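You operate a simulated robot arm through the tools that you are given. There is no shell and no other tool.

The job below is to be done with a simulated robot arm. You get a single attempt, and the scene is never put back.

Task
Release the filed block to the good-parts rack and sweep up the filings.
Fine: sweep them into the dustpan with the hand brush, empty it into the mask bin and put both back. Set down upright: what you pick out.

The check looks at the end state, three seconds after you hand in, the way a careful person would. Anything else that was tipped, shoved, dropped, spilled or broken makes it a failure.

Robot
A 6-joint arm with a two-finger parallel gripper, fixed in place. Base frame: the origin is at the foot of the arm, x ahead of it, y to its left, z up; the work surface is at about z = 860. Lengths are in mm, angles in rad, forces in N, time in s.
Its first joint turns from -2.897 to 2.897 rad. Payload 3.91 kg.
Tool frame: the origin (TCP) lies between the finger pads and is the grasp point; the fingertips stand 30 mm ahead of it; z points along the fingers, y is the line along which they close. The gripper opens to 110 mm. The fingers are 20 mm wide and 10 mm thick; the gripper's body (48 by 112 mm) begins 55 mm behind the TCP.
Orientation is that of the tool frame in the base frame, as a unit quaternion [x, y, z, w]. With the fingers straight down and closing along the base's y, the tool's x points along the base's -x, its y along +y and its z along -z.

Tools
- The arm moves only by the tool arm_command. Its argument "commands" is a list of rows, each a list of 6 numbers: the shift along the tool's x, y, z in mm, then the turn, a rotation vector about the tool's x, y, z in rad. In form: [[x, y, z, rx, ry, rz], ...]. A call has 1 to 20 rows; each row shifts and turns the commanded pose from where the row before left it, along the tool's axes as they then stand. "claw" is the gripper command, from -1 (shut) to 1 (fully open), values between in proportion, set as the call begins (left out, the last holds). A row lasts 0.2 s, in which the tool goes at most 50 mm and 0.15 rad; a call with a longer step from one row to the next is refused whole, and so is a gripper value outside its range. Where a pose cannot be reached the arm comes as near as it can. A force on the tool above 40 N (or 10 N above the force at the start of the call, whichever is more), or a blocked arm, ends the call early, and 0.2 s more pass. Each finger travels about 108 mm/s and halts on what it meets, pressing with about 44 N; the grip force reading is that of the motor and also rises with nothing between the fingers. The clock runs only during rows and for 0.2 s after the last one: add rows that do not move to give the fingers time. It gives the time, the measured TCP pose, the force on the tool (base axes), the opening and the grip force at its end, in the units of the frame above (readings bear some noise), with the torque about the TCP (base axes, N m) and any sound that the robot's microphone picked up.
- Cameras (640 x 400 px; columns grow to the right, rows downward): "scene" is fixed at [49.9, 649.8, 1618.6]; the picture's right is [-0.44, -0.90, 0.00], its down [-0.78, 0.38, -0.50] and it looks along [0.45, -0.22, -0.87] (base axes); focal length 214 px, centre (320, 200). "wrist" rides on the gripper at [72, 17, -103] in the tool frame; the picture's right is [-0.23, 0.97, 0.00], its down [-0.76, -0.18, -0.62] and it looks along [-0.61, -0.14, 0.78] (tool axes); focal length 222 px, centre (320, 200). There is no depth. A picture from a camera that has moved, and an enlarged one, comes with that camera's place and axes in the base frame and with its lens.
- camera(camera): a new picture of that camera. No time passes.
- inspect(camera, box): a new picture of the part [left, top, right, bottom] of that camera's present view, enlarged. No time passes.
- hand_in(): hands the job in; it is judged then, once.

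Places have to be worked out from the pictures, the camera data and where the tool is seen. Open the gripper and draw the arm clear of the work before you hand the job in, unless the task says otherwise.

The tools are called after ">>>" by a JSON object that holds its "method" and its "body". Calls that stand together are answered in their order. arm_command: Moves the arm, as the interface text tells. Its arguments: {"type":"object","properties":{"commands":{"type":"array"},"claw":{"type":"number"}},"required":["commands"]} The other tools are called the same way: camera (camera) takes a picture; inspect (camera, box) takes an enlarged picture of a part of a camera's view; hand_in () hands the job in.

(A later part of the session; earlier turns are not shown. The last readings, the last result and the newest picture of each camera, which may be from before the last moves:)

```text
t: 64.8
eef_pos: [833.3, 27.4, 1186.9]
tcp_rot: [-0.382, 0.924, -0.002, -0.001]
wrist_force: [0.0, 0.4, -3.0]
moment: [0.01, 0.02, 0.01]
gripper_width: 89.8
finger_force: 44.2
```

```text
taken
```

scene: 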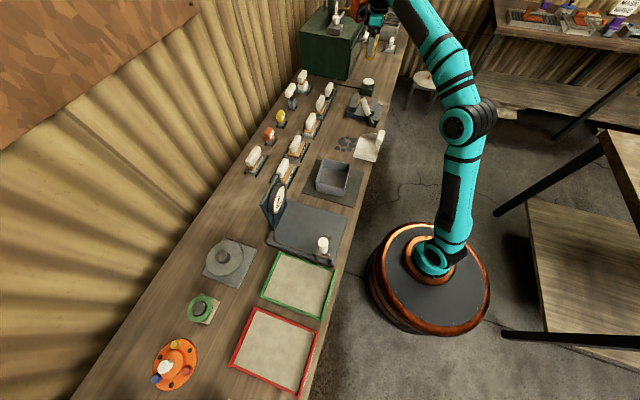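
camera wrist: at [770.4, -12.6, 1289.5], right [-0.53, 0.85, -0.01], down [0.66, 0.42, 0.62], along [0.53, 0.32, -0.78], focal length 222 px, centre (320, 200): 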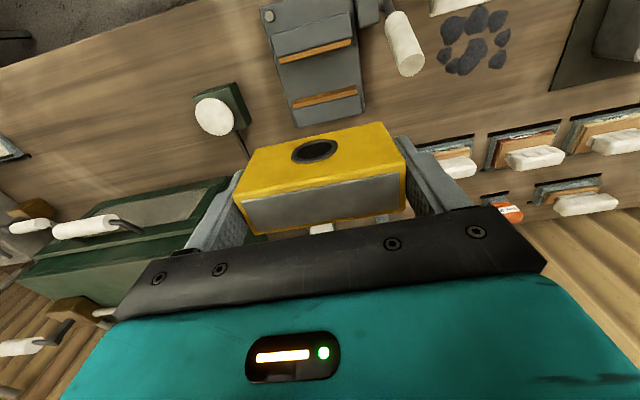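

Block held securely (about 3 N). Travelling along the bench at height toward the GOOD tray.

>>> {"method": "arm_command", "body": {"commands": [[0, 20, 0, 0, 0, 0], [0, 38, 0, 0, 0, 0], [0, 40, 0, 0, 0, 0], [0, 40, 0, 0, 0, 0], [0, 40, 0, 0, 0, 0], [0, 40, 0, 0, 0, 0], [0, 40, 0, 0, 0, 0], [0, 40, 0, 0, 0, 0], [0, 40, 0, 0, 0, 0], [0, 40, 0, 0, 0, 0], [0, 40, 0, 0, 0, 0], [0, 40, 0, 0, 0, 0]]}}

>>> {"method": "arm_command", "body": {"commands": [[0, 40, 0, 0, 0, 0], [0, 40, 0, 0, 0, 0], [0, 40, 0, 0, 0, 0], [0, 40, 0, 0, 0, 0], [0, 40, 0, 0, 0, 0], [0, 40, 0, 0, 0, 0], [0, 40, 0, 0, 0, 0], [0, 40, 0, 0, 0, 0], [0, 40, 0, 0, 0, 0], [5, 40, 0, 0, 0, 0], [4, 30, 0, 0, 0, 0], [0, 18, 0, 0, 0, 0], [0, 0, 0, 0, 0, 0]]}}

>>> {"method": "camera", "body": {"camera": "wrist"}}

>>> {"method": "camera", "body": {"camera": "scene"}}

```text
t: 67.3
eef_pos: [509.2, 349.4, 1179.7]
tcp_rot: [-0.382, 0.924, -0.004, -0.001]
wrist_force: [0.7, 0.2, -4.7]
moment: [-0.01, 0.0, 0.01]
gripper_width: 89.8
finger_force: 43.6
```

```text
t: 70.2
eef_pos: [186.3, 661.5, 1180.8]
tcp_rot: [-0.382, 0.924, -0.004, -0.001]
wrist_force: [-0.3, 0.6, -3.8]
moment: [0.01, -0.01, -0.02]
gripper_width: 89.7
finger_force: 44.4
```

```text
taken
camera wrist: at [122.9, 621.1, 1283.9], right [-0.53, 0.85, -0.01], down [0.66, 0.42, 0.62], along [0.53, 0.32, -0.78], focal length 222 px, centre (320, 200)
```

wrist: 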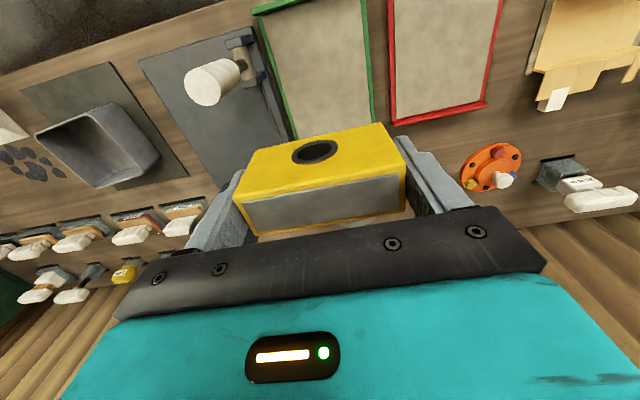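

```text
taken
```

scene: 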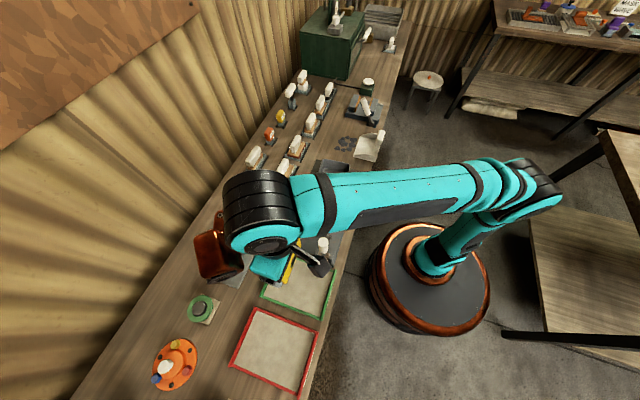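

Positioned over the tray centre (s≈-336, d≈599). Descending, with the last part in small steps.

>>> {"method": "arm_command", "body": {"commands": [[0, 2, 30, 0, 0, 0], [0, 0, 40, 0, 0, 0], [0, 0, 40, 0, 0, 0], [0, 0, 40, 0, 0, 0], [0, 0, 40, 0, 0, 0], [0, 0, 35, 0, 0, 0], [0, 0, 20, 0, 0, 0], [0, 0, 0, 0, 0, 0]]}}

>>> {"method": "camera", "body": {"camera": "wrist"}}

>>> {"method": "inspect", "body": {"camera": "scene", "box": [220, 220, 360, 330]}}

```text
t: 72.0
eef_pos: [186.3, 663.6, 936.5]
tcp_rot: [-0.382, 0.924, -0.004, 0.0]
wrist_force: [0.2, -0.5, -3.8]
moment: [0.01, 0.06, -0.02]
gripper_width: 89.8
finger_force: 44.2
```

```text
taken
camera wrist: at [123.0, 623.5, 1038.8], right [-0.53, 0.85, -0.01], down [0.66, 0.42, 0.62], along [0.53, 0.32, -0.78], focal length 222 px, centre (320, 200)
```

wrist: 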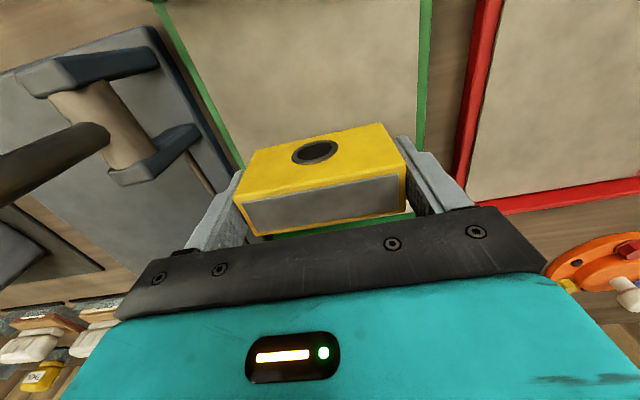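

```text
3.64 times, centred on (290, 275) of scene
camera zoom: at [49.9, 649.8, 1618.6], right [-0.44, -0.9, 0.0], down [-0.78, 0.38, -0.5], along [0.45, -0.22, -0.87], focal length 780 px, centre (429, -73)
```

zoom: 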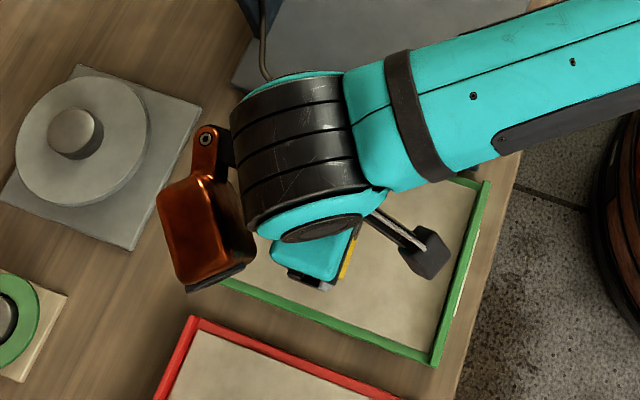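

Tray edges confirm I'm nearly centred. Lowering the last 30 mm slowly until contact shows.

>>> {"method": "arm_command", "body": {"commands": [[0, 3, 10, 0, 0, 0], [0, 0, 8, 0, 0, 0], [0, 0, 4, 0, 0, 0], [0, 0, 0, 0, 0, 0]]}}

>>> {"method": "arm_command", "body": {"commands": [[0, 0, 2, 0, 0, 0], [0, 0, 2, 0, 0, 0], [0, 0, 0, 0, 0, 0]]}}

```text
t: 73.0
eef_pos: [183.4, 665.5, 915.3]
tcp_rot: [-0.383, 0.924, -0.001, 0.0]
wrist_force: [-4.5, 10.8, 36.9]
moment: [1.24, 1.02, -0.26]
gripper_width: 90.0
finger_force: 44.1
```

```text
t: 73.5
eef_pos: [182.7, 665.6, 913.6]
tcp_rot: [-0.382, 0.924, -0.002, 0.001]
wrist_force: [-3.0, -0.2, 10.7]
moment: [0.31, 0.74, 0.11]
gripper_width: 89.9
finger_force: 43.9
stopped in row 2: the force on the tool passed its limit at 53 N (the readings are from after the stop); the commanded pose is now the measured one
```

Contact: the block is resting on the tray floor. Opening just enough to release (within the tray walls).

>>> {"method": "arm_command", "body": {"commands": [[0, 0, 0, 0, 0, 0], [0, 0, 0, 0, 0, 0], [0, 0, 0, 0, 0, 0]], "claw": 0.85}}

>>> {"method": "camera", "body": {"camera": "wrist"}}

```text
t: 74.3
eef_pos: [183.3, 665.2, 912.7]
tcp_rot: [-0.383, 0.924, -0.003, 0.001]
wrist_force: [0.4, 0.0, 0.1]
moment: [0.02, -0.01, -0.01]
gripper_width: 101.8
finger_force: 0.1
```

```text
taken
camera wrist: at [120.0, 625.0, 1014.6], right [-0.53, 0.85, 0.0], down [0.66, 0.41, 0.62], along [0.53, 0.33, -0.78], focal length 222 px, centre (320, 200)
```

wrist: 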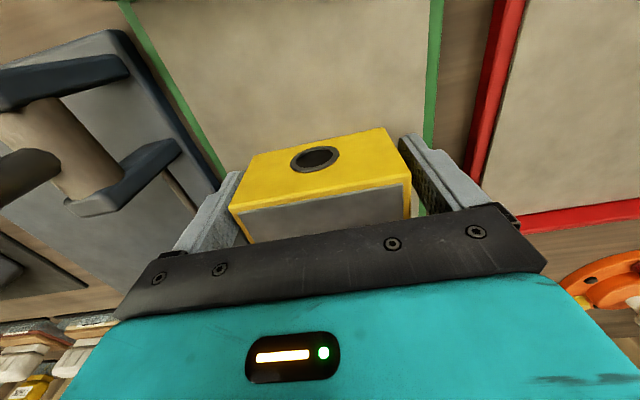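

Released and upright. Rising straight up to confirm it stays.

>>> {"method": "arm_command", "body": {"commands": [[0, 0, -8, 0, 0, 0], [0, 0, -15, 0, 0, 0], [0, 0, -30, 0, 0, 0], [0, 0, -45, 0, 0, 0], [0, 0, -45, 0, 0, 0], [0, 0, -45, 0, 0, 0], [0, 0, -45, 0, 0, 0], [0, 0, -40, 0, 0, 0]]}}

>>> {"method": "camera", "body": {"camera": "wrist"}}

```text
t: 76.1
eef_pos: [182.5, 666.9, 1187.9]
tcp_rot: [-0.382, 0.924, -0.003, 0.0]
wrist_force: [0.3, -0.3, -0.3]
moment: [0.01, -0.02, 0.0]
gripper_width: 101.7
finger_force: 0.0
```

```text
taken
camera wrist: at [119.0, 626.1, 1291.3], right [-0.53, 0.85, -0.01], down [0.66, 0.41, 0.62], along [0.53, 0.33, -0.78], focal length 222 px, centre (320, 200)
```

wrist: 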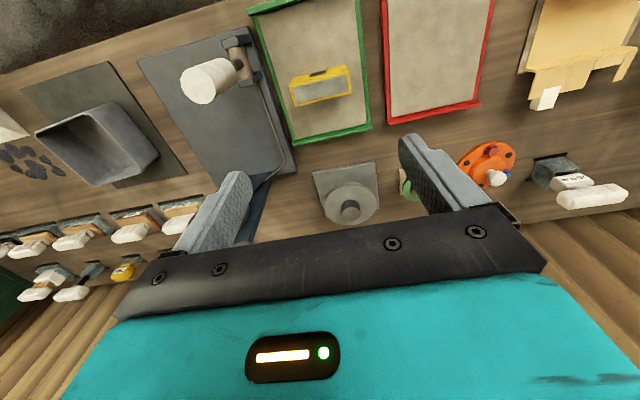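

The block stands upright in the GOOD tray. Next I'll go to the brushes, turning the gripper 90° so it closes across their handles.

>>> {"method": "arm_command", "body": {"commands": [[0, -45, 0, 0, 0, 0], [0, -45, 0, 0, 0, 0], [0, -45, 0, 0, 0, 0], [0, -45, 0, 0, 0, 0], [0, -45, 0, 0, 0, 0], [0, -45, 0, 0, 0, 0], [0, -45, 0, 0, 0, 0], [0, -45, 0, 0, 0, 0], [-5, -45, 0, 0, 0, 0], [-10, -45, 0, 0, 0, 0], [-10, -45, 0, 0, 0, 0], [-10, -45, 0, 0, 0, 0], [-10, -45, 0, 0, 0, 0]], "claw": 1}}

>>> {"method": "arm_command", "body": {"commands": [[0, 0, 0, 0, 0, 0.15], [0, 0, 0, 0, 0, 0.15], [0, 0, 0, 0, 0, 0.15], [0, 0, 0, 0, 0, 0.15], [0, 0, 0, 0, 0, 0.15], [0, 0, 0, 0, 0, 0.15], [0, 0, 0, 0, 0, 0.15], [0, 0, 0, 0, 0, 0.15], [0, 0, 0, 0, 0, 0.15], [0, 0, 0, 0, 0, 0.15], [0, 0, 0, 0, 0, 0.071], [0, 0, 0, 0, 0, 0]]}}

>>> {"method": "camera", "body": {"camera": "wrist"}}

>>> {"method": "inspect", "body": {"camera": "scene", "box": [284, 70, 348, 130]}}

```text
t: 78.9
eef_pos: [627.7, 285.4, 1189.1]
tcp_rot: [-0.383, 0.924, -0.002, 0.001]
wrist_force: [-0.5, 0.4, 1.4]
moment: [0.04, -0.06, 0.02]
gripper_width: 110.1
finger_force: 0.0
```

```text
t: 81.5
eef_pos: [629.8, 284.8, 1188.8]
tcp_rot: [0.384, 0.923, 0.0, 0.002]
wrist_force: [-0.3, 0.1, 0.4]
moment: [0.0, -0.03, -0.01]
gripper_width: 110.0
finger_force: 0.1
```

```text
taken
camera wrist: at [588.8, 346.0, 1289.9], right [0.85, 0.53, 0.0], down [0.41, -0.66, 0.63], along [0.33, -0.53, -0.78], focal length 222 px, centre (320, 200)
```

wrist: 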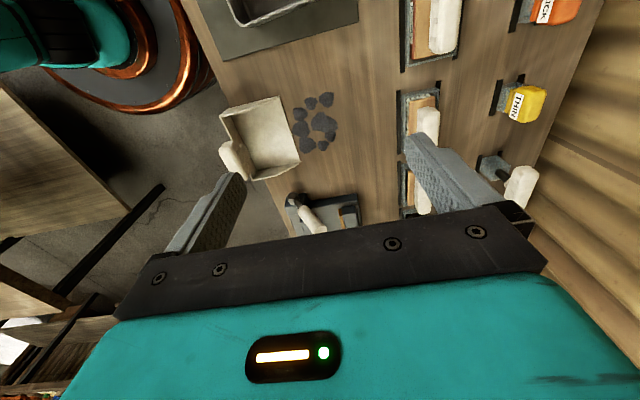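

```text
6.67 times, centred on (316, 100) of scene
camera zoom: at [49.9, 649.8, 1618.6], right [-0.44, -0.9, 0.0], down [-0.78, 0.38, -0.5], along [0.45, -0.22, -0.87], focal length 1430 px, centre (347, 867)
```

zoom: 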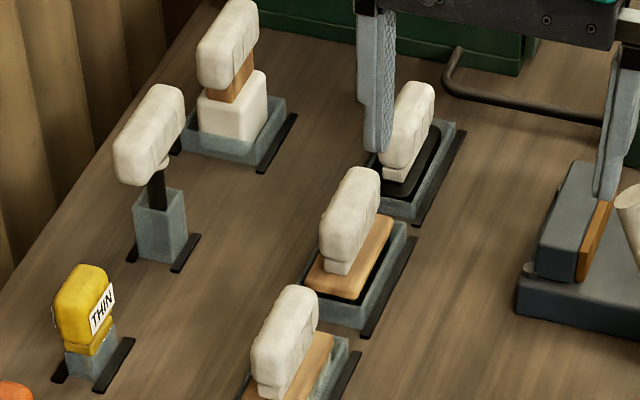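

I'll zoom in on the candidates from here to judge the bristles better.

>>> {"method": "inspect", "body": {"camera": "wrist", "box": [380, 80, 476, 140]}}

>>> {"method": "inspect", "body": {"camera": "wrist", "box": [380, 140, 476, 220]}}

>>> {"method": "inspect", "body": {"camera": "wrist", "box": [460, 70, 560, 220]}}

>>> {"method": "inspect", "body": {"camera": "scene", "box": [308, 98, 340, 118]}}

>>> {"method": "inspect", "body": {"camera": "scene", "box": [292, 115, 324, 135]}}

>>> {"method": "inspect", "body": {"camera": "scene", "box": [284, 66, 316, 96]}}

```text
6.67 times, centred on (428, 110) of wrist
camera zoom: at [588.8, 346.0, 1289.9], right [0.85, 0.53, 0.0], down [0.41, -0.66, 0.63], along [0.33, -0.53, -0.78], focal length 1481 px, centre (-400, 800)
```

zoom: 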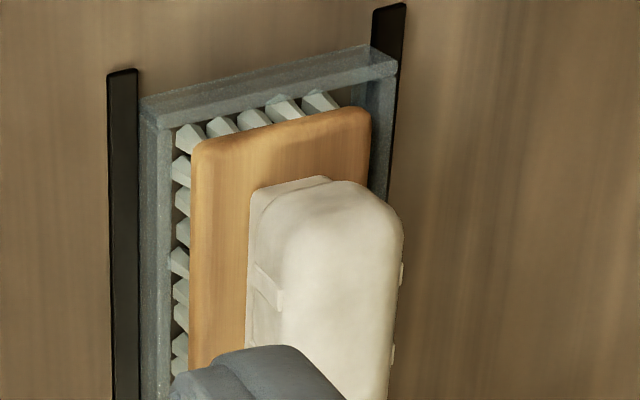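

```text
5.00 times, centred on (428, 180) of wrist
camera zoom: at [588.8, 346.0, 1289.9], right [0.85, 0.53, 0.0], down [0.41, -0.66, 0.63], along [0.33, -0.53, -0.78], focal length 1111 px, centre (-220, 300)
```

zoom: 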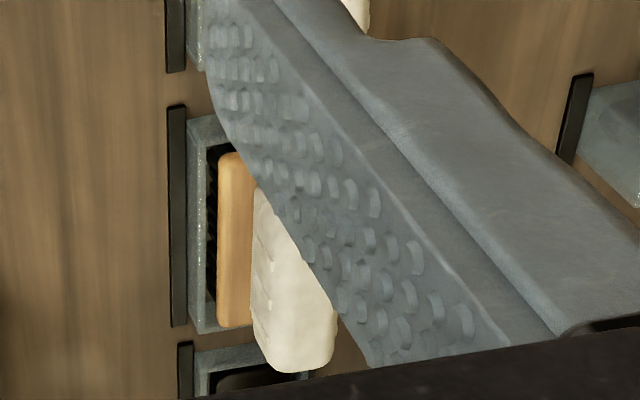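

```text
2.67 times, centred on (510, 145) of wrist
camera zoom: at [588.8, 346.0, 1289.9], right [0.85, 0.53, 0.0], down [0.41, -0.66, 0.63], along [0.33, -0.53, -0.78], focal length 592 px, centre (-187, 347)
```

zoom: 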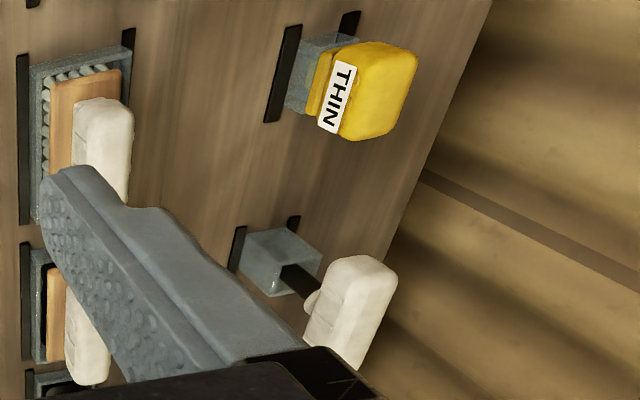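

```text
16.00 times, centred on (324, 108) of scene
camera zoom: at [49.9, 649.8, 1618.6], right [-0.44, -0.9, 0.0], down [-0.78, 0.38, -0.5], along [0.45, -0.22, -0.87], focal length 3432 px, centre (256, 1672)
```

zoom: 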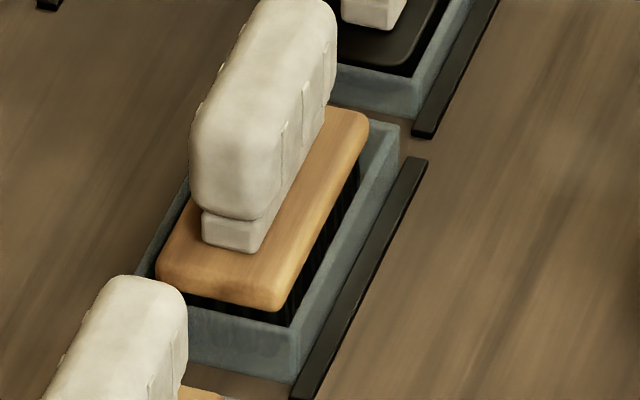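

```text
16.00 times, centred on (308, 125) of scene
camera zoom: at [49.9, 649.8, 1618.6], right [-0.44, -0.9, 0.0], down [-0.78, 0.38, -0.5], along [0.45, -0.22, -0.87], focal length 3432 px, centre (512, 1400)
```

zoom: 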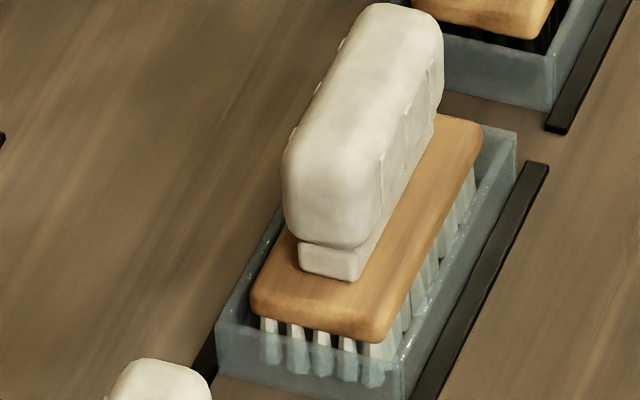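

```text
13.33 times, centred on (300, 81) of scene
camera zoom: at [49.9, 649.8, 1618.6], right [-0.44, -0.9, 0.0], down [-0.78, 0.38, -0.5], along [0.45, -0.22, -0.87], focal length 2860 px, centre (587, 1787)
```

zoom: 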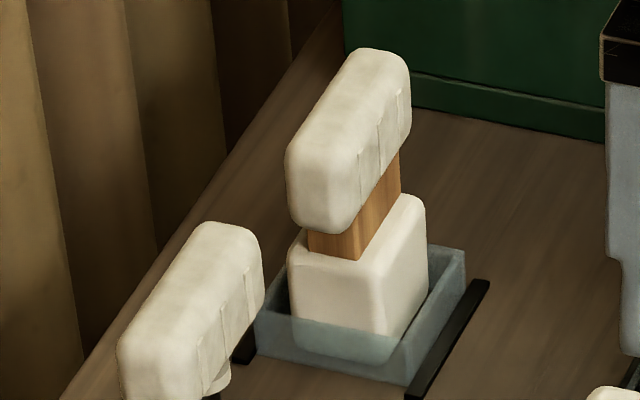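

The dense black-bristled brush (front row, holder centred at about s≈500, d≈808) is the fine-bristled hand brush; the others are wire or scrub types. I'll move over it at moderate height since it's near the reach limit.

>>> {"method": "arm_command", "body": {"commands": [[-25, 12, 10, 0, 0, 0], [-30, 15, 20, 0, 0, 0], [-30, 20, 20, 0, 0, 0], [-30, 20, 20, 0, 0, 0], [-30, 20, 20, 0, 0, 0], [-30, 20, 20, 0, 0, 0], [-30, 20, 10, 0, 0, 0], [-25, 17, 0, 0, 0, 0], [-20, 14, 0, 0, 0, 0], [0, 0, 0, 0, 0, 0]]}}

>>> {"method": "camera", "body": {"camera": "wrist"}}

>>> {"method": "inspect", "body": {"camera": "scene", "box": [284, 70, 348, 130]}}

```text
t: 83.7
eef_pos: [914.9, 218.7, 1068.4]
tcp_rot: [0.382, 0.924, -0.001, 0.002]
wrist_force: [-0.6, -1.2, 0.7]
moment: [0.01, 0.02, -0.02]
gripper_width: 109.8
finger_force: 0.1
```

```text
taken
camera wrist: at [876.0, 280.0, 1170.9], right [0.85, 0.53, 0.0], down [0.41, -0.66, 0.63], along [0.33, -0.53, -0.78], focal length 222 px, centre (320, 200)
```

wrist: 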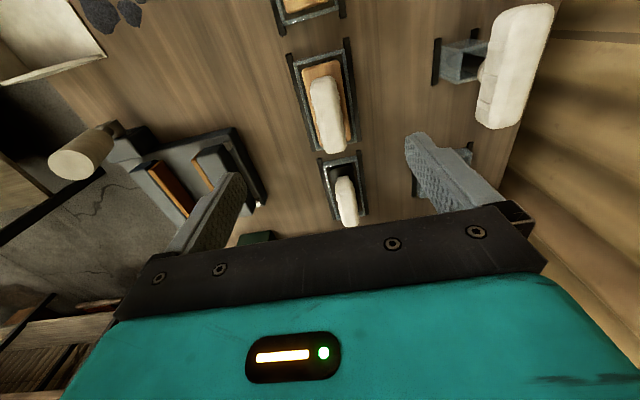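

```text
6.67 times, centred on (316, 100) of scene
camera zoom: at [49.9, 649.8, 1618.6], right [-0.44, -0.9, 0.0], down [-0.78, 0.38, -0.5], along [0.45, -0.22, -0.87], focal length 1430 px, centre (347, 867)
```

zoom: 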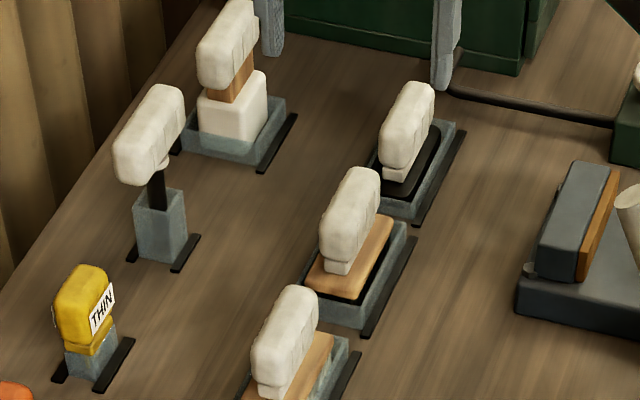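

Triangulating puts the brush handle centre at about s≈492, d≈808, z≈937. I'll zoom in for its extents.

>>> {"method": "inspect", "body": {"camera": "wrist", "box": [272, 30, 384, 170]}}

>>> {"method": "inspect", "body": {"camera": "scene", "box": [308, 94, 340, 118]}}

```text
2.86 times, centred on (328, 100) of wrist
camera zoom: at [876.0, 280.0, 1170.9], right [0.85, 0.53, 0.0], down [0.41, -0.66, 0.63], along [0.33, -0.53, -0.78], focal length 635 px, centre (297, 486)
```

zoom: 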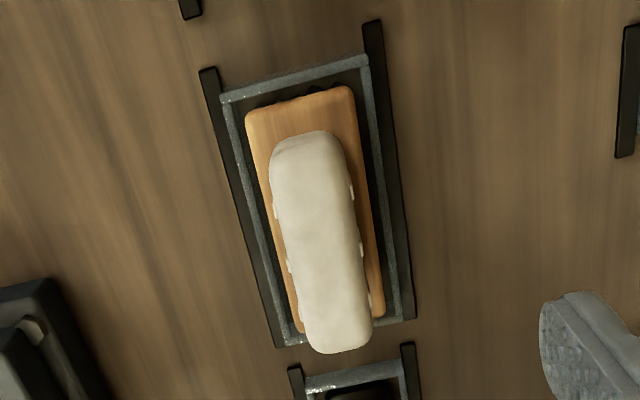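

```text
16.00 times, centred on (324, 106) of scene
camera zoom: at [49.9, 649.8, 1618.6], right [-0.44, -0.9, 0.0], down [-0.78, 0.38, -0.5], along [0.45, -0.22, -0.87], focal length 3432 px, centre (256, 1704)
```

zoom: 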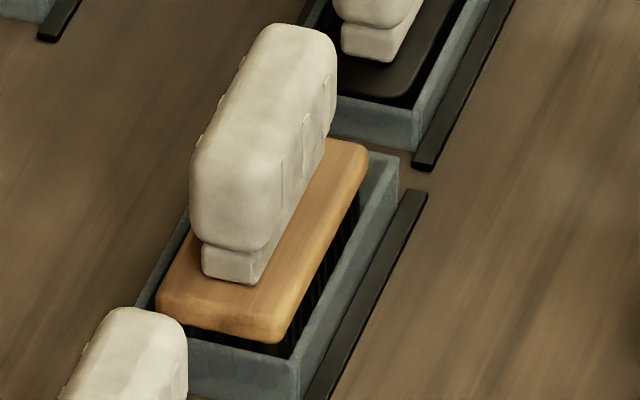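

Handle spans s≈459–538, d≈797–823, top z≈942; plate top z≈897. I'll centre over it, narrow the opening, and descend to just above.

>>> {"method": "arm_command", "body": {"commands": [[-4.7, 7.9, 20, 0, 0, 0], [0, 0, 30, 0, 0, 0], [0, 0, 28, 0, 0, 0], [0, 0, 15, 0, 0, 0], [0, 0, 0, 0, 0, 0]], "claw": 0.27}}

>>> {"method": "camera", "body": {"camera": "wrist"}}

>>> {"method": "inspect", "body": {"camera": "scene", "box": [300, 75, 348, 120]}}

```text
t: 84.9
eef_pos: [924.2, 219.1, 975.5]
tcp_rot: [0.383, 0.924, 0.0, 0.002]
wrist_force: [0.7, -0.4, 0.3]
moment: [-0.02, 0.0, 0.0]
gripper_width: 69.7
finger_force: 0.1
```

```text
taken
camera wrist: at [884.9, 281.0, 1078.5], right [0.85, 0.53, 0.0], down [0.41, -0.66, 0.63], along [0.33, -0.53, -0.78], focal length 222 px, centre (320, 200)
```

wrist: 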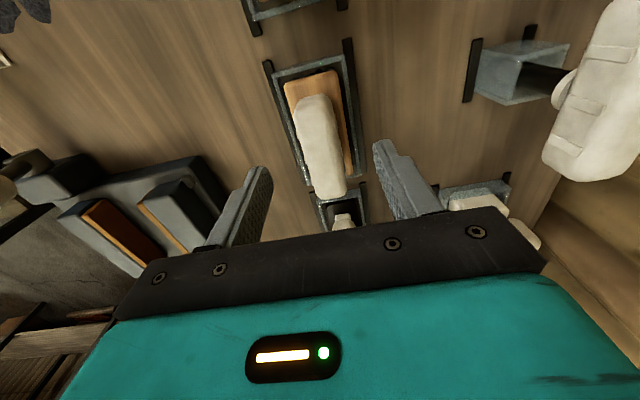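

```text
8.89 times, centred on (324, 98) of scene
camera zoom: at [49.9, 649.8, 1618.6], right [-0.44, -0.9, 0.0], down [-0.78, 0.38, -0.5], along [0.45, -0.22, -0.87], focal length 1906 px, centre (284, 1111)
```

zoom: 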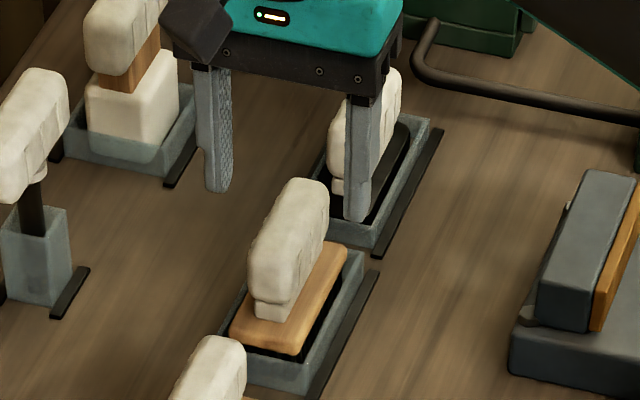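

Alignment is good. Descending slowly to the grip height.

>>> {"method": "arm_command", "body": {"commands": [[4, 0, 12, 0, 0, 0], [0, 0, 12, 0, 0, 0], [0, 0, 8, 0, 0, 0], [0, 0, 6, 0, 0, 0], [0, 0, 4, 0, 0, 0], [0, 0, 0, 0, 0, 0]]}}

>>> {"method": "inspect", "body": {"camera": "scene", "box": [300, 75, 348, 120]}}

>>> {"method": "camera", "body": {"camera": "wrist"}}

```text
t: 86.3
eef_pos: [924.4, 221.6, 934.1]
tcp_rot: [0.383, 0.924, 0.0, 0.001]
wrist_force: [0.6, -0.1, 0.5]
moment: [0.03, 0.0, 0.03]
gripper_width: 69.9
finger_force: 0.1
```

```text
8.89 times, centred on (324, 98) of scene
camera zoom: at [49.9, 649.8, 1618.6], right [-0.44, -0.9, 0.0], down [-0.78, 0.38, -0.5], along [0.45, -0.22, -0.87], focal length 1906 px, centre (284, 1111)
```

zoom: 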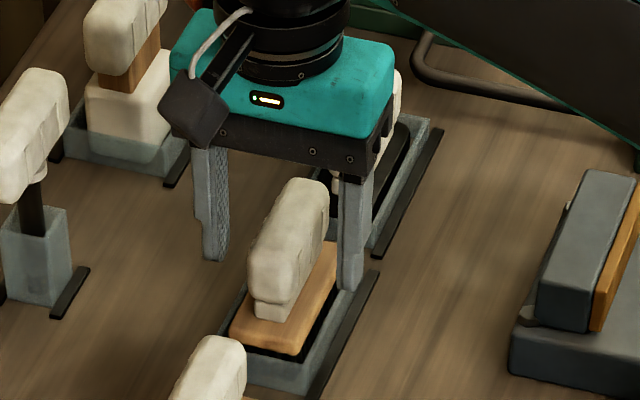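

```text
taken
camera wrist: at [883.9, 284.6, 1036.4], right [0.85, 0.53, 0.0], down [0.41, -0.66, 0.63], along [0.33, -0.53, -0.78], focal length 222 px, centre (320, 200)
```

wrist: 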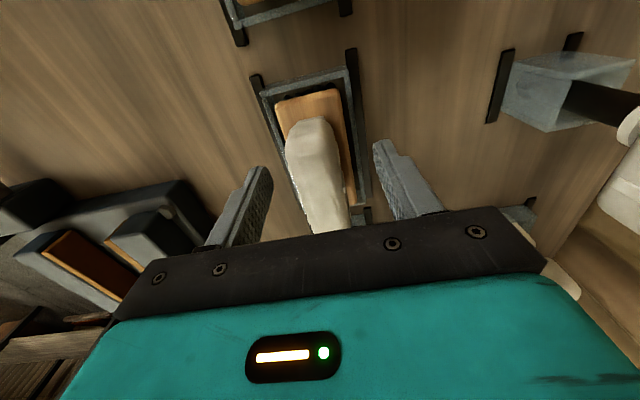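

Fingers straddle the handle. I'll raise 3 mm for clearance over the wooden plate and close.

>>> {"method": "arm_command", "body": {"commands": [[0, 0, -3, 0, 0, 0], [0, 0, 0, 0, 0, 0]]}}

>>> {"method": "arm_command", "body": {"commands": [[0, 0, 0, 0, 0, 0], [0, 0, 0, 0, 0, 0], [0, 0, 0, 0, 0, 0]], "claw": -1}}

>>> {"method": "inspect", "body": {"camera": "scene", "box": [300, 75, 348, 120]}}

```text
t: 86.9
eef_pos: [923.7, 223.4, 936.8]
tcp_rot: [0.383, 0.924, -0.001, 0.002]
wrist_force: [0.2, -0.7, 0.0]
moment: [0.01, 0.0, 0.02]
gripper_width: 69.9
finger_force: 0.1
```

```text
t: 87.7
eef_pos: [924.3, 222.4, 937.8]
tcp_rot: [0.382, 0.924, -0.002, 0.001]
wrist_force: [-0.4, -0.4, -0.1]
moment: [-0.05, 0.0, -0.05]
gripper_width: 27.6
finger_force: 43.8
```

```text
8.89 times, centred on (324, 98) of scene
camera zoom: at [49.9, 649.8, 1618.6], right [-0.44, -0.9, 0.0], down [-0.78, 0.38, -0.5], along [0.45, -0.22, -0.87], focal length 1906 px, centre (284, 1111)
```

zoom: 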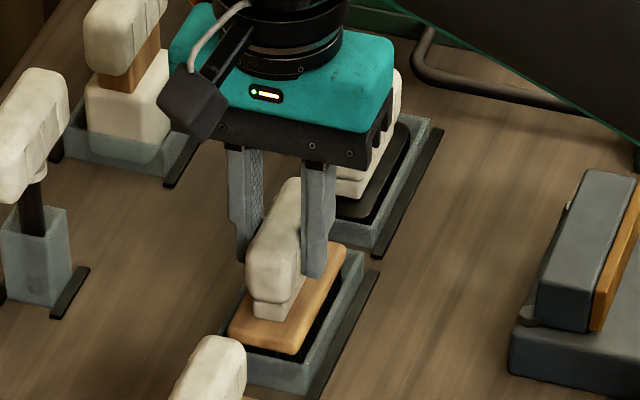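

Brush gripped (28 mm) at s≈496, d≈811, z≈937, which I'll note as the return pose. Lifting it out of its holder.

>>> {"method": "arm_command", "body": {"commands": [[0, 0, -5, 0, 0, 0], [0, 0, -10, 0, 0, 0], [0, 0, -15, 0, 0, 0], [0, 0, -20, 0, 0, 0], [0, 0, -25, 0, 0, 0], [0, 0, -25, 0, 0, 0], [0, 0, 0, 0, 0, 0]]}}

>>> {"method": "camera", "body": {"camera": "wrist"}}

>>> {"method": "inspect", "body": {"camera": "scene", "box": [296, 65, 352, 115]}}

```text
t: 89.3
eef_pos: [922.3, 225.1, 1038.5]
tcp_rot: [0.384, 0.923, -0.001, 0.001]
wrist_force: [0.7, -0.4, -1.3]
moment: [-0.01, 0.01, 0.01]
gripper_width: 27.5
finger_force: 44.3
```

```text
taken
camera wrist: at [882.3, 286.1, 1140.0], right [0.85, 0.53, 0.0], down [0.41, -0.66, 0.63], along [0.33, -0.53, -0.78], focal length 222 px, centre (320, 200)
```

wrist: 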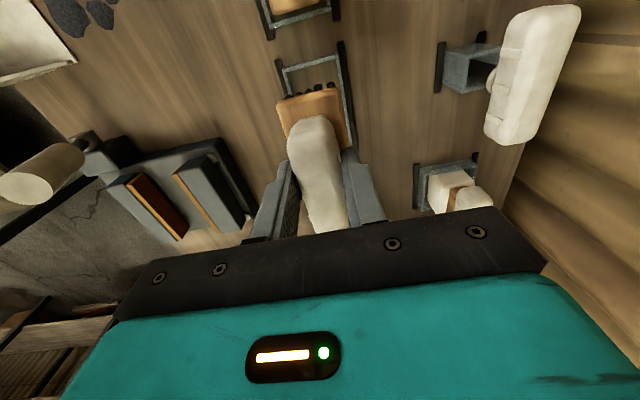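

```text
8.00 times, centred on (324, 90) of scene
camera zoom: at [49.9, 649.8, 1618.6], right [-0.44, -0.9, 0.0], down [-0.78, 0.38, -0.5], along [0.45, -0.22, -0.87], focal length 1716 px, centre (288, 1080)
```

zoom: 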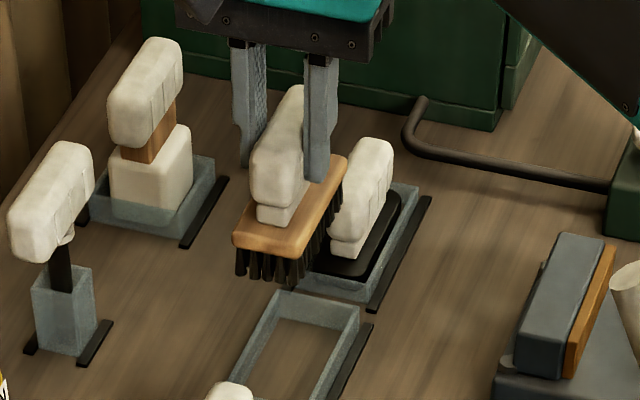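

The brush is out, with dense black bristles extending about 75 mm below the TCP. Before sweeping I'll look very closely at the filings and the pan's lip.

>>> {"method": "inspect", "body": {"camera": "scene", "box": [332, 132, 364, 154]}}

>>> {"method": "inspect", "body": {"camera": "scene", "box": [350, 130, 390, 164]}}

>>> {"method": "inspect", "body": {"camera": "wrist", "box": [0, 0, 120, 80]}}

```text
16.00 times, centred on (348, 143) of scene
camera zoom: at [49.9, 649.8, 1618.6], right [-0.44, -0.9, 0.0], down [-0.78, 0.38, -0.5], along [0.45, -0.22, -0.87], focal length 3432 px, centre (-128, 1112)
```

zoom: 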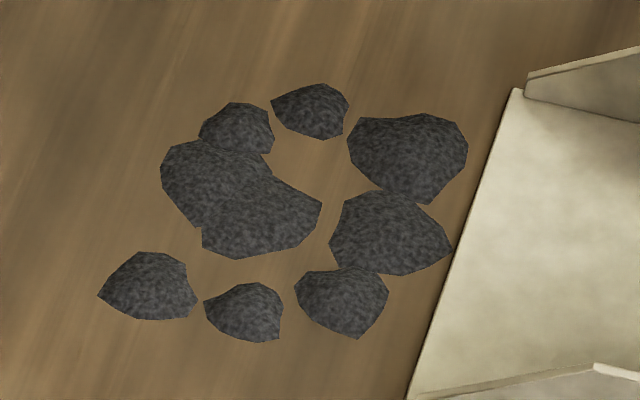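

```text
11.76 times, centred on (370, 147) of scene
camera zoom: at [49.9, 649.8, 1618.6], right [-0.44, -0.9, 0.0], down [-0.78, 0.38, -0.5], along [0.45, -0.22, -0.87], focal length 2523 px, centre (-268, 824)
```

zoom: 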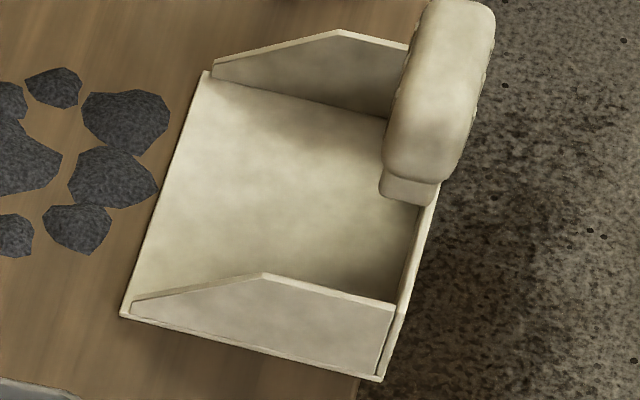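

```text
5.00 times, centred on (60, 40) of wrist
camera zoom: at [882.3, 286.1, 1140.0], right [0.85, 0.53, 0.0], down [0.41, -0.66, 0.63], along [0.33, -0.53, -0.78], focal length 1111 px, centre (1620, 1000)
```

zoom: 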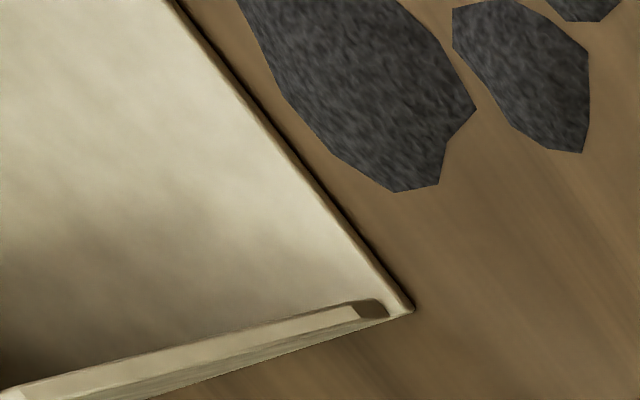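

The filings lie flat and the pan has a few-mm lip. I'll carry the brush to behind the filings (d≈720) for the first lane and lower it toward the bench.

>>> {"method": "arm_command", "body": {"commands": [[0, -30, 0, 0, 0, 0], [0, -30, 0, 0, 0, 0], [0, -31, 0, 0, 0, 0], [35, 0, 0, 0, 0, 0], [40, 0, 0, 0, 0, 0], [40, 0, 0, 0, 0, 0], [40, 0, 0, 0, 0, 0], [35.5, 0, 0, 0, 0, 0], [0, 0, 30, 0, 0, 0], [0, 0, 30, 0, 0, 0], [0, 0, 22, 0, 0, 0], [0, 0, 0, 0, 0, 0]]}}

>>> {"method": "camera", "body": {"camera": "wrist"}}

>>> {"method": "inspect", "body": {"camera": "scene", "box": [310, 90, 406, 170]}}

```text
t: 91.9
eef_pos: [723.7, 294.3, 953.2]
tcp_rot: [0.383, 0.924, 0.0, 0.001]
wrist_force: [-0.7, 0.2, -1.9]
moment: [0.02, 0.04, 0.04]
gripper_width: 27.6
finger_force: 44.1
```

```text
taken
camera wrist: at [684.2, 355.4, 1056.8], right [0.85, 0.53, 0.0], down [0.41, -0.66, 0.63], along [0.33, -0.53, -0.78], focal length 222 px, centre (320, 200)
```

wrist: 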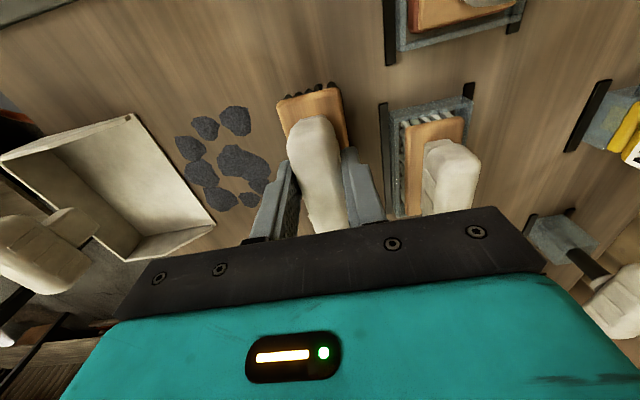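

```text
5.00 times, centred on (358, 130) of scene
camera zoom: at [49.9, 649.8, 1618.6], right [-0.44, -0.9, 0.0], down [-0.78, 0.38, -0.5], along [0.45, -0.22, -0.87], focal length 1072 px, centre (130, 550)
```

zoom: 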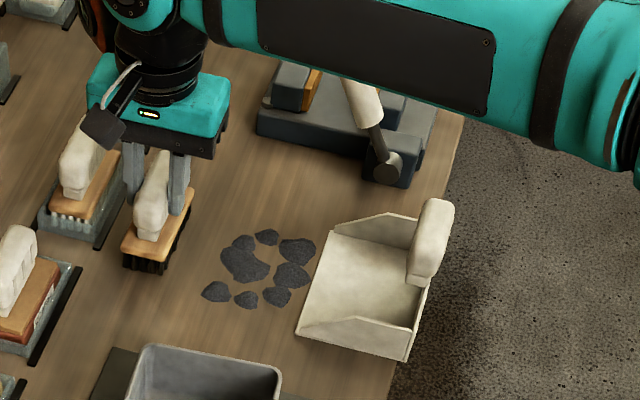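

Brush is behind the filings in lane 1. Lowering to find bench contact.

>>> {"method": "arm_command", "body": {"commands": [[0, 0, 8, 0, 0, 0], [0, 0, 5, 0, 0, 0], [0, 0, 2, 0, 0, 0], [0, 0, 1, 0, 0, 0], [0, 0, 0, 0, 0, 0]]}}

>>> {"method": "arm_command", "body": {"commands": [[0, 0, 1, 0, 0, 0], [0, 0, 1, 0, 0, 0], [0, 0, 0, 0, 0, 0]]}}

```text
t: 93.1
eef_pos: [724.7, 291.8, 938.2]
tcp_rot: [0.383, 0.924, -0.001, 0.002]
wrist_force: [-1.5, 0.2, -1.9]
moment: [0.02, 0.03, 0.0]
gripper_width: 27.7
finger_force: 43.9
```

```text
t: 93.9
eef_pos: [723.9, 293.9, 937.8]
tcp_rot: [0.383, 0.924, 0.0, 0.003]
wrist_force: [8.7, -1.1, 22.7]
moment: [0.13, -0.13, 0.01]
gripper_width: 27.4
finger_force: 44.0
```

Bench contact at TCP z≈937. I'll lighten the pressure slightly and make the first stroke toward the pan, stopping just before the lip.

>>> {"method": "arm_command", "body": {"commands": [[0, -4, -0.8, 0, 0, 0], [0, -12, 0, 0, 0, 0], [0, -14, 0, 0, 0, 0], [0, -14, 0, 0, 0, 0], [0, -14, 0, 0, 0, 0], [0, -14, 0, 0, 0, 0], [0, -14, 0, 0, 0, 0], [0, -14, 0, 0, 0, 0], [0, -14, 0, 0, 0, 0], [0, -13, 0, 0, 0, 0], [0, 0, 0, 0, 0, 0]]}}

>>> {"method": "camera", "body": {"camera": "wrist"}}

>>> {"method": "inspect", "body": {"camera": "scene", "box": [310, 90, 406, 170]}}

```text
t: 96.3
eef_pos: [634.1, 202.2, 937.3]
tcp_rot: [0.383, 0.924, -0.001, 0.002]
wrist_force: [-0.3, -0.5, -1.9]
moment: [0.0, 0.01, 0.0]
gripper_width: 27.6
finger_force: 43.8
```

```text
taken
camera wrist: at [594.9, 264.2, 1040.1], right [0.85, 0.53, 0.0], down [0.41, -0.66, 0.63], along [0.33, -0.53, -0.78], focal length 222 px, centre (320, 200)
```

wrist: 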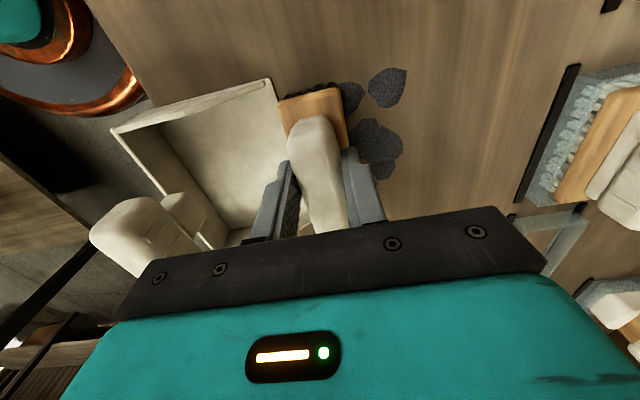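

```text
5.00 times, centred on (358, 130) of scene
camera zoom: at [49.9, 649.8, 1618.6], right [-0.44, -0.9, 0.0], down [-0.78, 0.38, -0.5], along [0.45, -0.22, -0.87], focal length 1072 px, centre (130, 550)
```

zoom: 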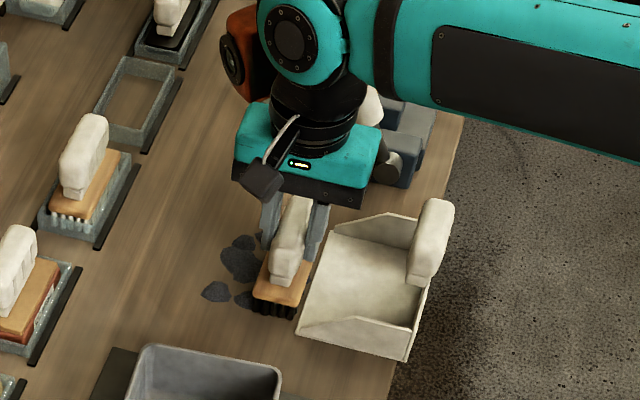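

Without contact force, the filings weren't moved, so the bristles need to press lightly. I'll go back behind them and re-establish about 10 N of contact.

>>> {"method": "arm_command", "body": {"commands": [[0, 0, -20, 0, 0, 0], [0, 43, 0, 0, 0, 0], [0, 43, 0, 0, 0, 0], [1.5, 43, 0, 0, 0, 0], [0, 0, 15, 0, 0, 0], [0, 0, 5.3, 0, 0, 0], [0, 0, 0, 0, 0, 0]]}}

>>> {"method": "arm_command", "body": {"commands": [[0, 0, 0.3, 0, 0, 0], [0, 0, 0, 0, 0, 0]]}}

```text
t: 97.9
eef_pos: [726.6, 297.2, 937.1]
tcp_rot: [0.382, 0.924, -0.001, 0.003]
wrist_force: [1.8, 1.1, 1.8]
moment: [0.04, 0.13, 0.01]
gripper_width: 27.6
finger_force: 43.8
```

```text
t: 98.5
eef_pos: [726.0, 297.6, 936.7]
tcp_rot: [0.382, 0.924, -0.001, 0.002]
wrist_force: [-0.2, 1.9, -0.3]
moment: [0.03, -0.06, 0.01]
gripper_width: 27.5
finger_force: 44.2
```

Barely touching; pressing a touch more.

>>> {"method": "arm_command", "body": {"commands": [[0, 0, 0.6, 0, 0, 0], [0, 0, 0, 0, 0, 0]]}}

```text
t: 99.1
eef_pos: [724.6, 296.1, 935.6]
tcp_rot: [0.382, 0.924, 0.0, 0.002]
wrist_force: [5.8, 7.2, 16.0]
moment: [0.39, -0.13, 0.07]
gripper_width: 27.5
finger_force: 43.7
```

Contact at about 17 N. Sweeping toward the pan now.

>>> {"method": "arm_command", "body": {"commands": [[0, -6, 0, 0, 0, 0], [0, -10, 0, 0, 0, 0], [0, -12, 0, 0, 0, 0], [0, -12, 0, 0, 0, 0], [0, -12, 0, 0, 0, 0], [0, -12, 0, 0, 0, 0], [0, 0, 0, 0, 0, 0]]}}

>>> {"method": "inspect", "body": {"camera": "scene", "box": [310, 90, 406, 170]}}

>>> {"method": "camera", "body": {"camera": "wrist"}}

```text
t: 100.1
eef_pos: [699.2, 268.3, 937.2]
tcp_rot: [0.382, 0.924, 0.001, 0.004]
wrist_force: [0.5, 0.3, 2.4]
moment: [0.1, 0.15, -0.03]
gripper_width: 27.6
finger_force: 43.8
stopped in row 5: the force on the tool passed its limit at 41 N (the readings are from after the stop); the commanded pose is now the measured one
```

```text
5.00 times, centred on (358, 130) of scene
camera zoom: at [49.9, 649.8, 1618.6], right [-0.44, -0.9, 0.0], down [-0.78, 0.38, -0.5], along [0.45, -0.22, -0.87], focal length 1072 px, centre (130, 550)
```

zoom: 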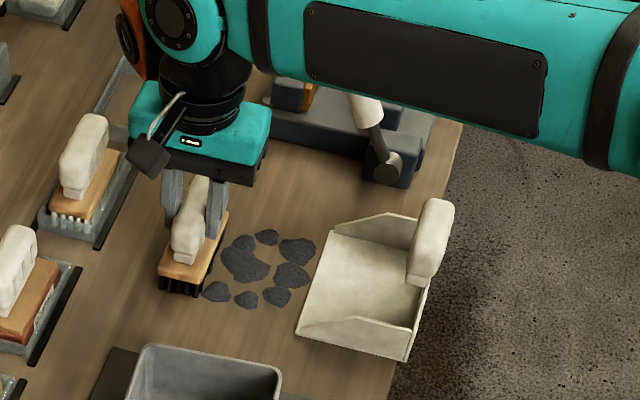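

```text
taken
camera wrist: at [658.0, 329.7, 1039.4], right [0.85, 0.53, 0.0], down [0.41, -0.66, 0.63], along [0.33, -0.53, -0.78], focal length 222 px, centre (320, 200)
```

wrist: 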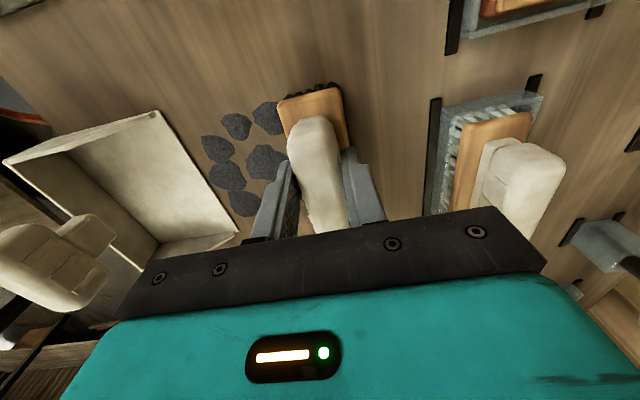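

Friction peaked, and it reset to a light contact of about 4 N. I'll continue from here in short steps and watch whether the filings respond.

>>> {"method": "arm_command", "body": {"commands": [[0, -8, 0, 0, 0, 0], [0, -8, 0, 0, 0, 0], [0, -8, 0, 0, 0, 0], [0, -8, 0, 0, 0, 0], [0, 0, 0, 0, 0, 0]]}}

>>> {"method": "inspect", "body": {"camera": "scene", "box": [310, 90, 406, 170]}}

>>> {"method": "camera", "body": {"camera": "wrist"}}

```text
t: 101.3
eef_pos: [674.6, 247.7, 938.0]
tcp_rot: [0.382, 0.924, 0.002, 0.004]
wrist_force: [13.8, 16.8, 34.0]
moment: [0.83, -0.58, 0.14]
gripper_width: 27.4
finger_force: 44.6
```

```text
5.00 times, centred on (358, 130) of scene
camera zoom: at [49.9, 649.8, 1618.6], right [-0.44, -0.9, 0.0], down [-0.78, 0.38, -0.5], along [0.45, -0.22, -0.87], focal length 1072 px, centre (130, 550)
```

zoom: 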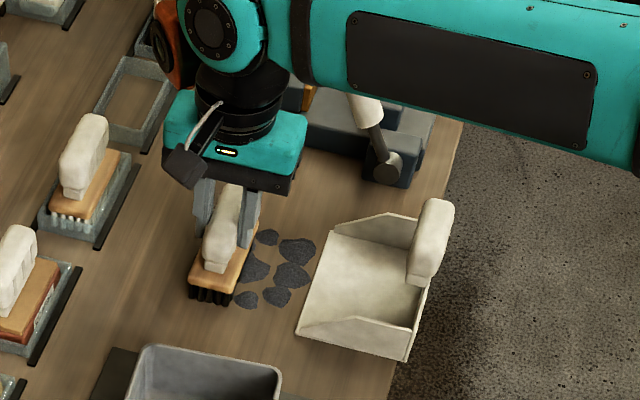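

```text
taken
camera wrist: at [635.2, 309.0, 1039.2], right [0.85, 0.53, 0.01], down [0.41, -0.66, 0.63], along [0.34, -0.53, -0.78], focal length 222 px, centre (320, 200)
```

wrist: 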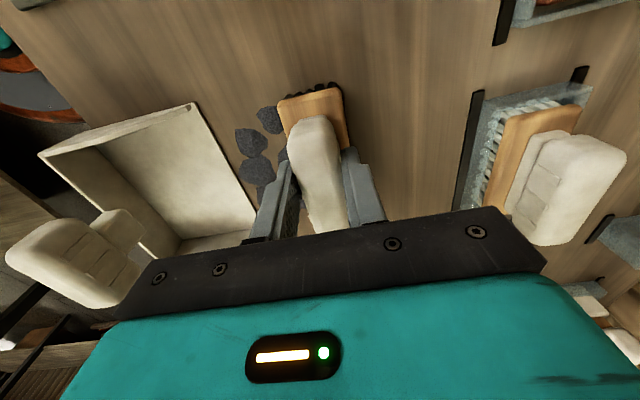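

Force rose to about 35 N, so I'll ease up 0.6 mm and continue the stroke.

>>> {"method": "arm_command", "body": {"commands": [[0, -4, -0.7, 0, 0, 0], [0, -8, 0, 0, 0, 0], [0, -8, 0, 0, 0, 0], [0, -8, 0, 0, 0, 0], [0, 0, 0, 0, 0, 0]]}}

>>> {"method": "inspect", "body": {"camera": "scene", "box": [310, 90, 406, 170]}}

>>> {"method": "camera", "body": {"camera": "wrist"}}

```text
t: 102.1
eef_pos: [660.9, 231.9, 936.6]
tcp_rot: [0.382, 0.924, 0.002, 0.004]
wrist_force: [0.5, 3.6, 6.4]
moment: [0.3, 0.17, -0.06]
gripper_width: 27.5
finger_force: 44.2
stopped in row 4: the force on the tool passed its limit at 51 N (the readings are from after the stop); the commanded pose is now the measured one
```

```text
5.00 times, centred on (358, 130) of scene
camera zoom: at [49.9, 649.8, 1618.6], right [-0.44, -0.9, 0.0], down [-0.78, 0.38, -0.5], along [0.45, -0.22, -0.87], focal length 1072 px, centre (130, 550)
```

zoom: 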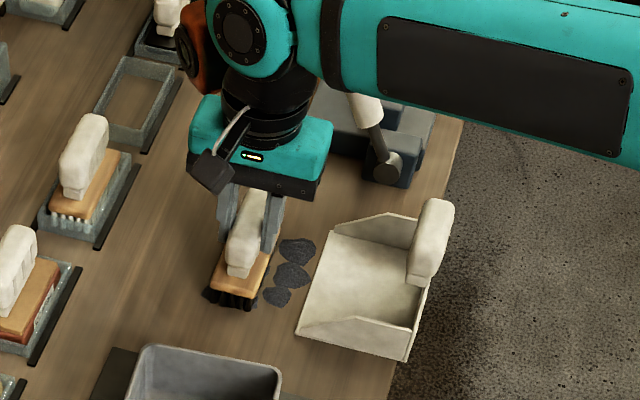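

```text
taken
camera wrist: at [620.5, 293.3, 1039.4], right [0.85, 0.53, 0.01], down [0.41, -0.66, 0.63], along [0.34, -0.53, -0.78], focal length 222 px, centre (320, 200)
```

wrist: 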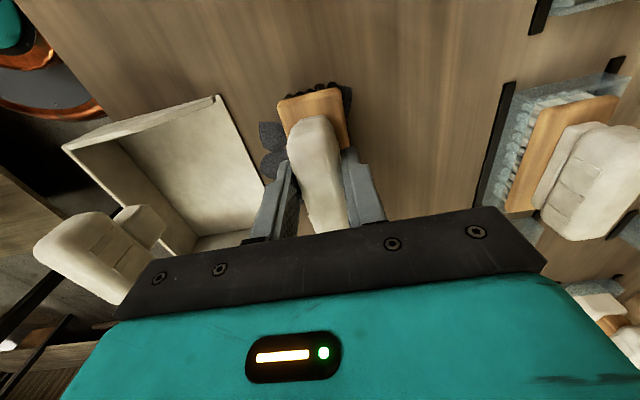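

The brush passes over the filings without visibly displacing them individually; perhaps they transfer when swept all the way into the pan. I'll finish this stroke, rising slightly over the lip into the pan.

>>> {"method": "arm_command", "body": {"commands": [[0, -8, -0.4, 0, 0, 0], [0, -8, -0.2, 0, 0, 0], [0, -8, -0.2, 0, 0, 0], [0, -8, 0, 0, 0, 0], [0, -6, 0, 0, 0, 0], [0, 0, 0, 0, 0, 0]]}}

>>> {"method": "inspect", "body": {"camera": "scene", "box": [310, 90, 406, 170]}}

>>> {"method": "camera", "body": {"camera": "wrist"}}

```text
t: 103.5
eef_pos: [633.4, 205.3, 937.2]
tcp_rot: [0.382, 0.924, 0.002, 0.004]
wrist_force: [2.9, 1.7, 6.4]
moment: [0.05, -0.18, -0.01]
gripper_width: 27.4
finger_force: 44.6
```

```text
5.00 times, centred on (358, 130) of scene
camera zoom: at [49.9, 649.8, 1618.6], right [-0.44, -0.9, 0.0], down [-0.78, 0.38, -0.5], along [0.45, -0.22, -0.87], focal length 1072 px, centre (130, 550)
```

zoom: 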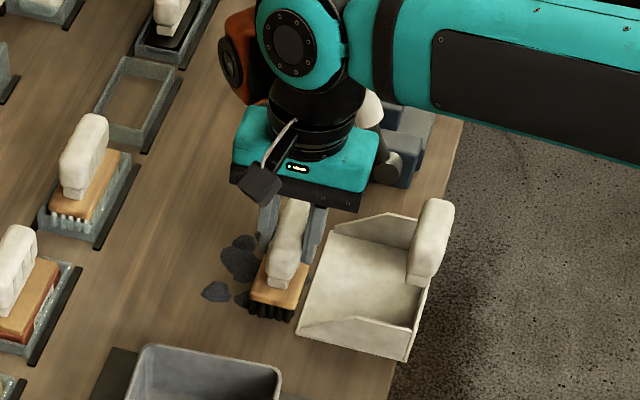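

```text
taken
camera wrist: at [592.7, 267.2, 1039.3], right [0.85, 0.53, 0.01], down [0.41, -0.66, 0.63], along [0.34, -0.53, -0.78], focal length 222 px, centre (320, 200)
```

wrist: 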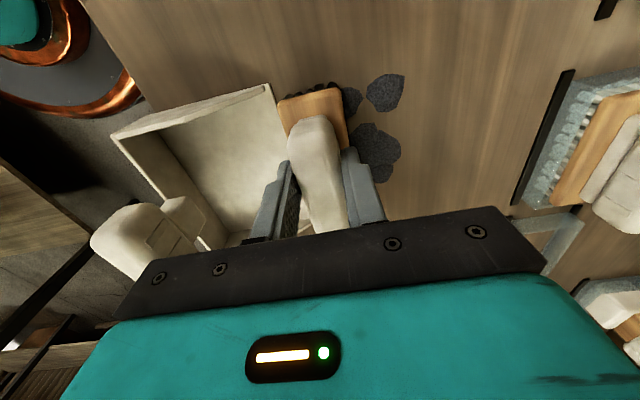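

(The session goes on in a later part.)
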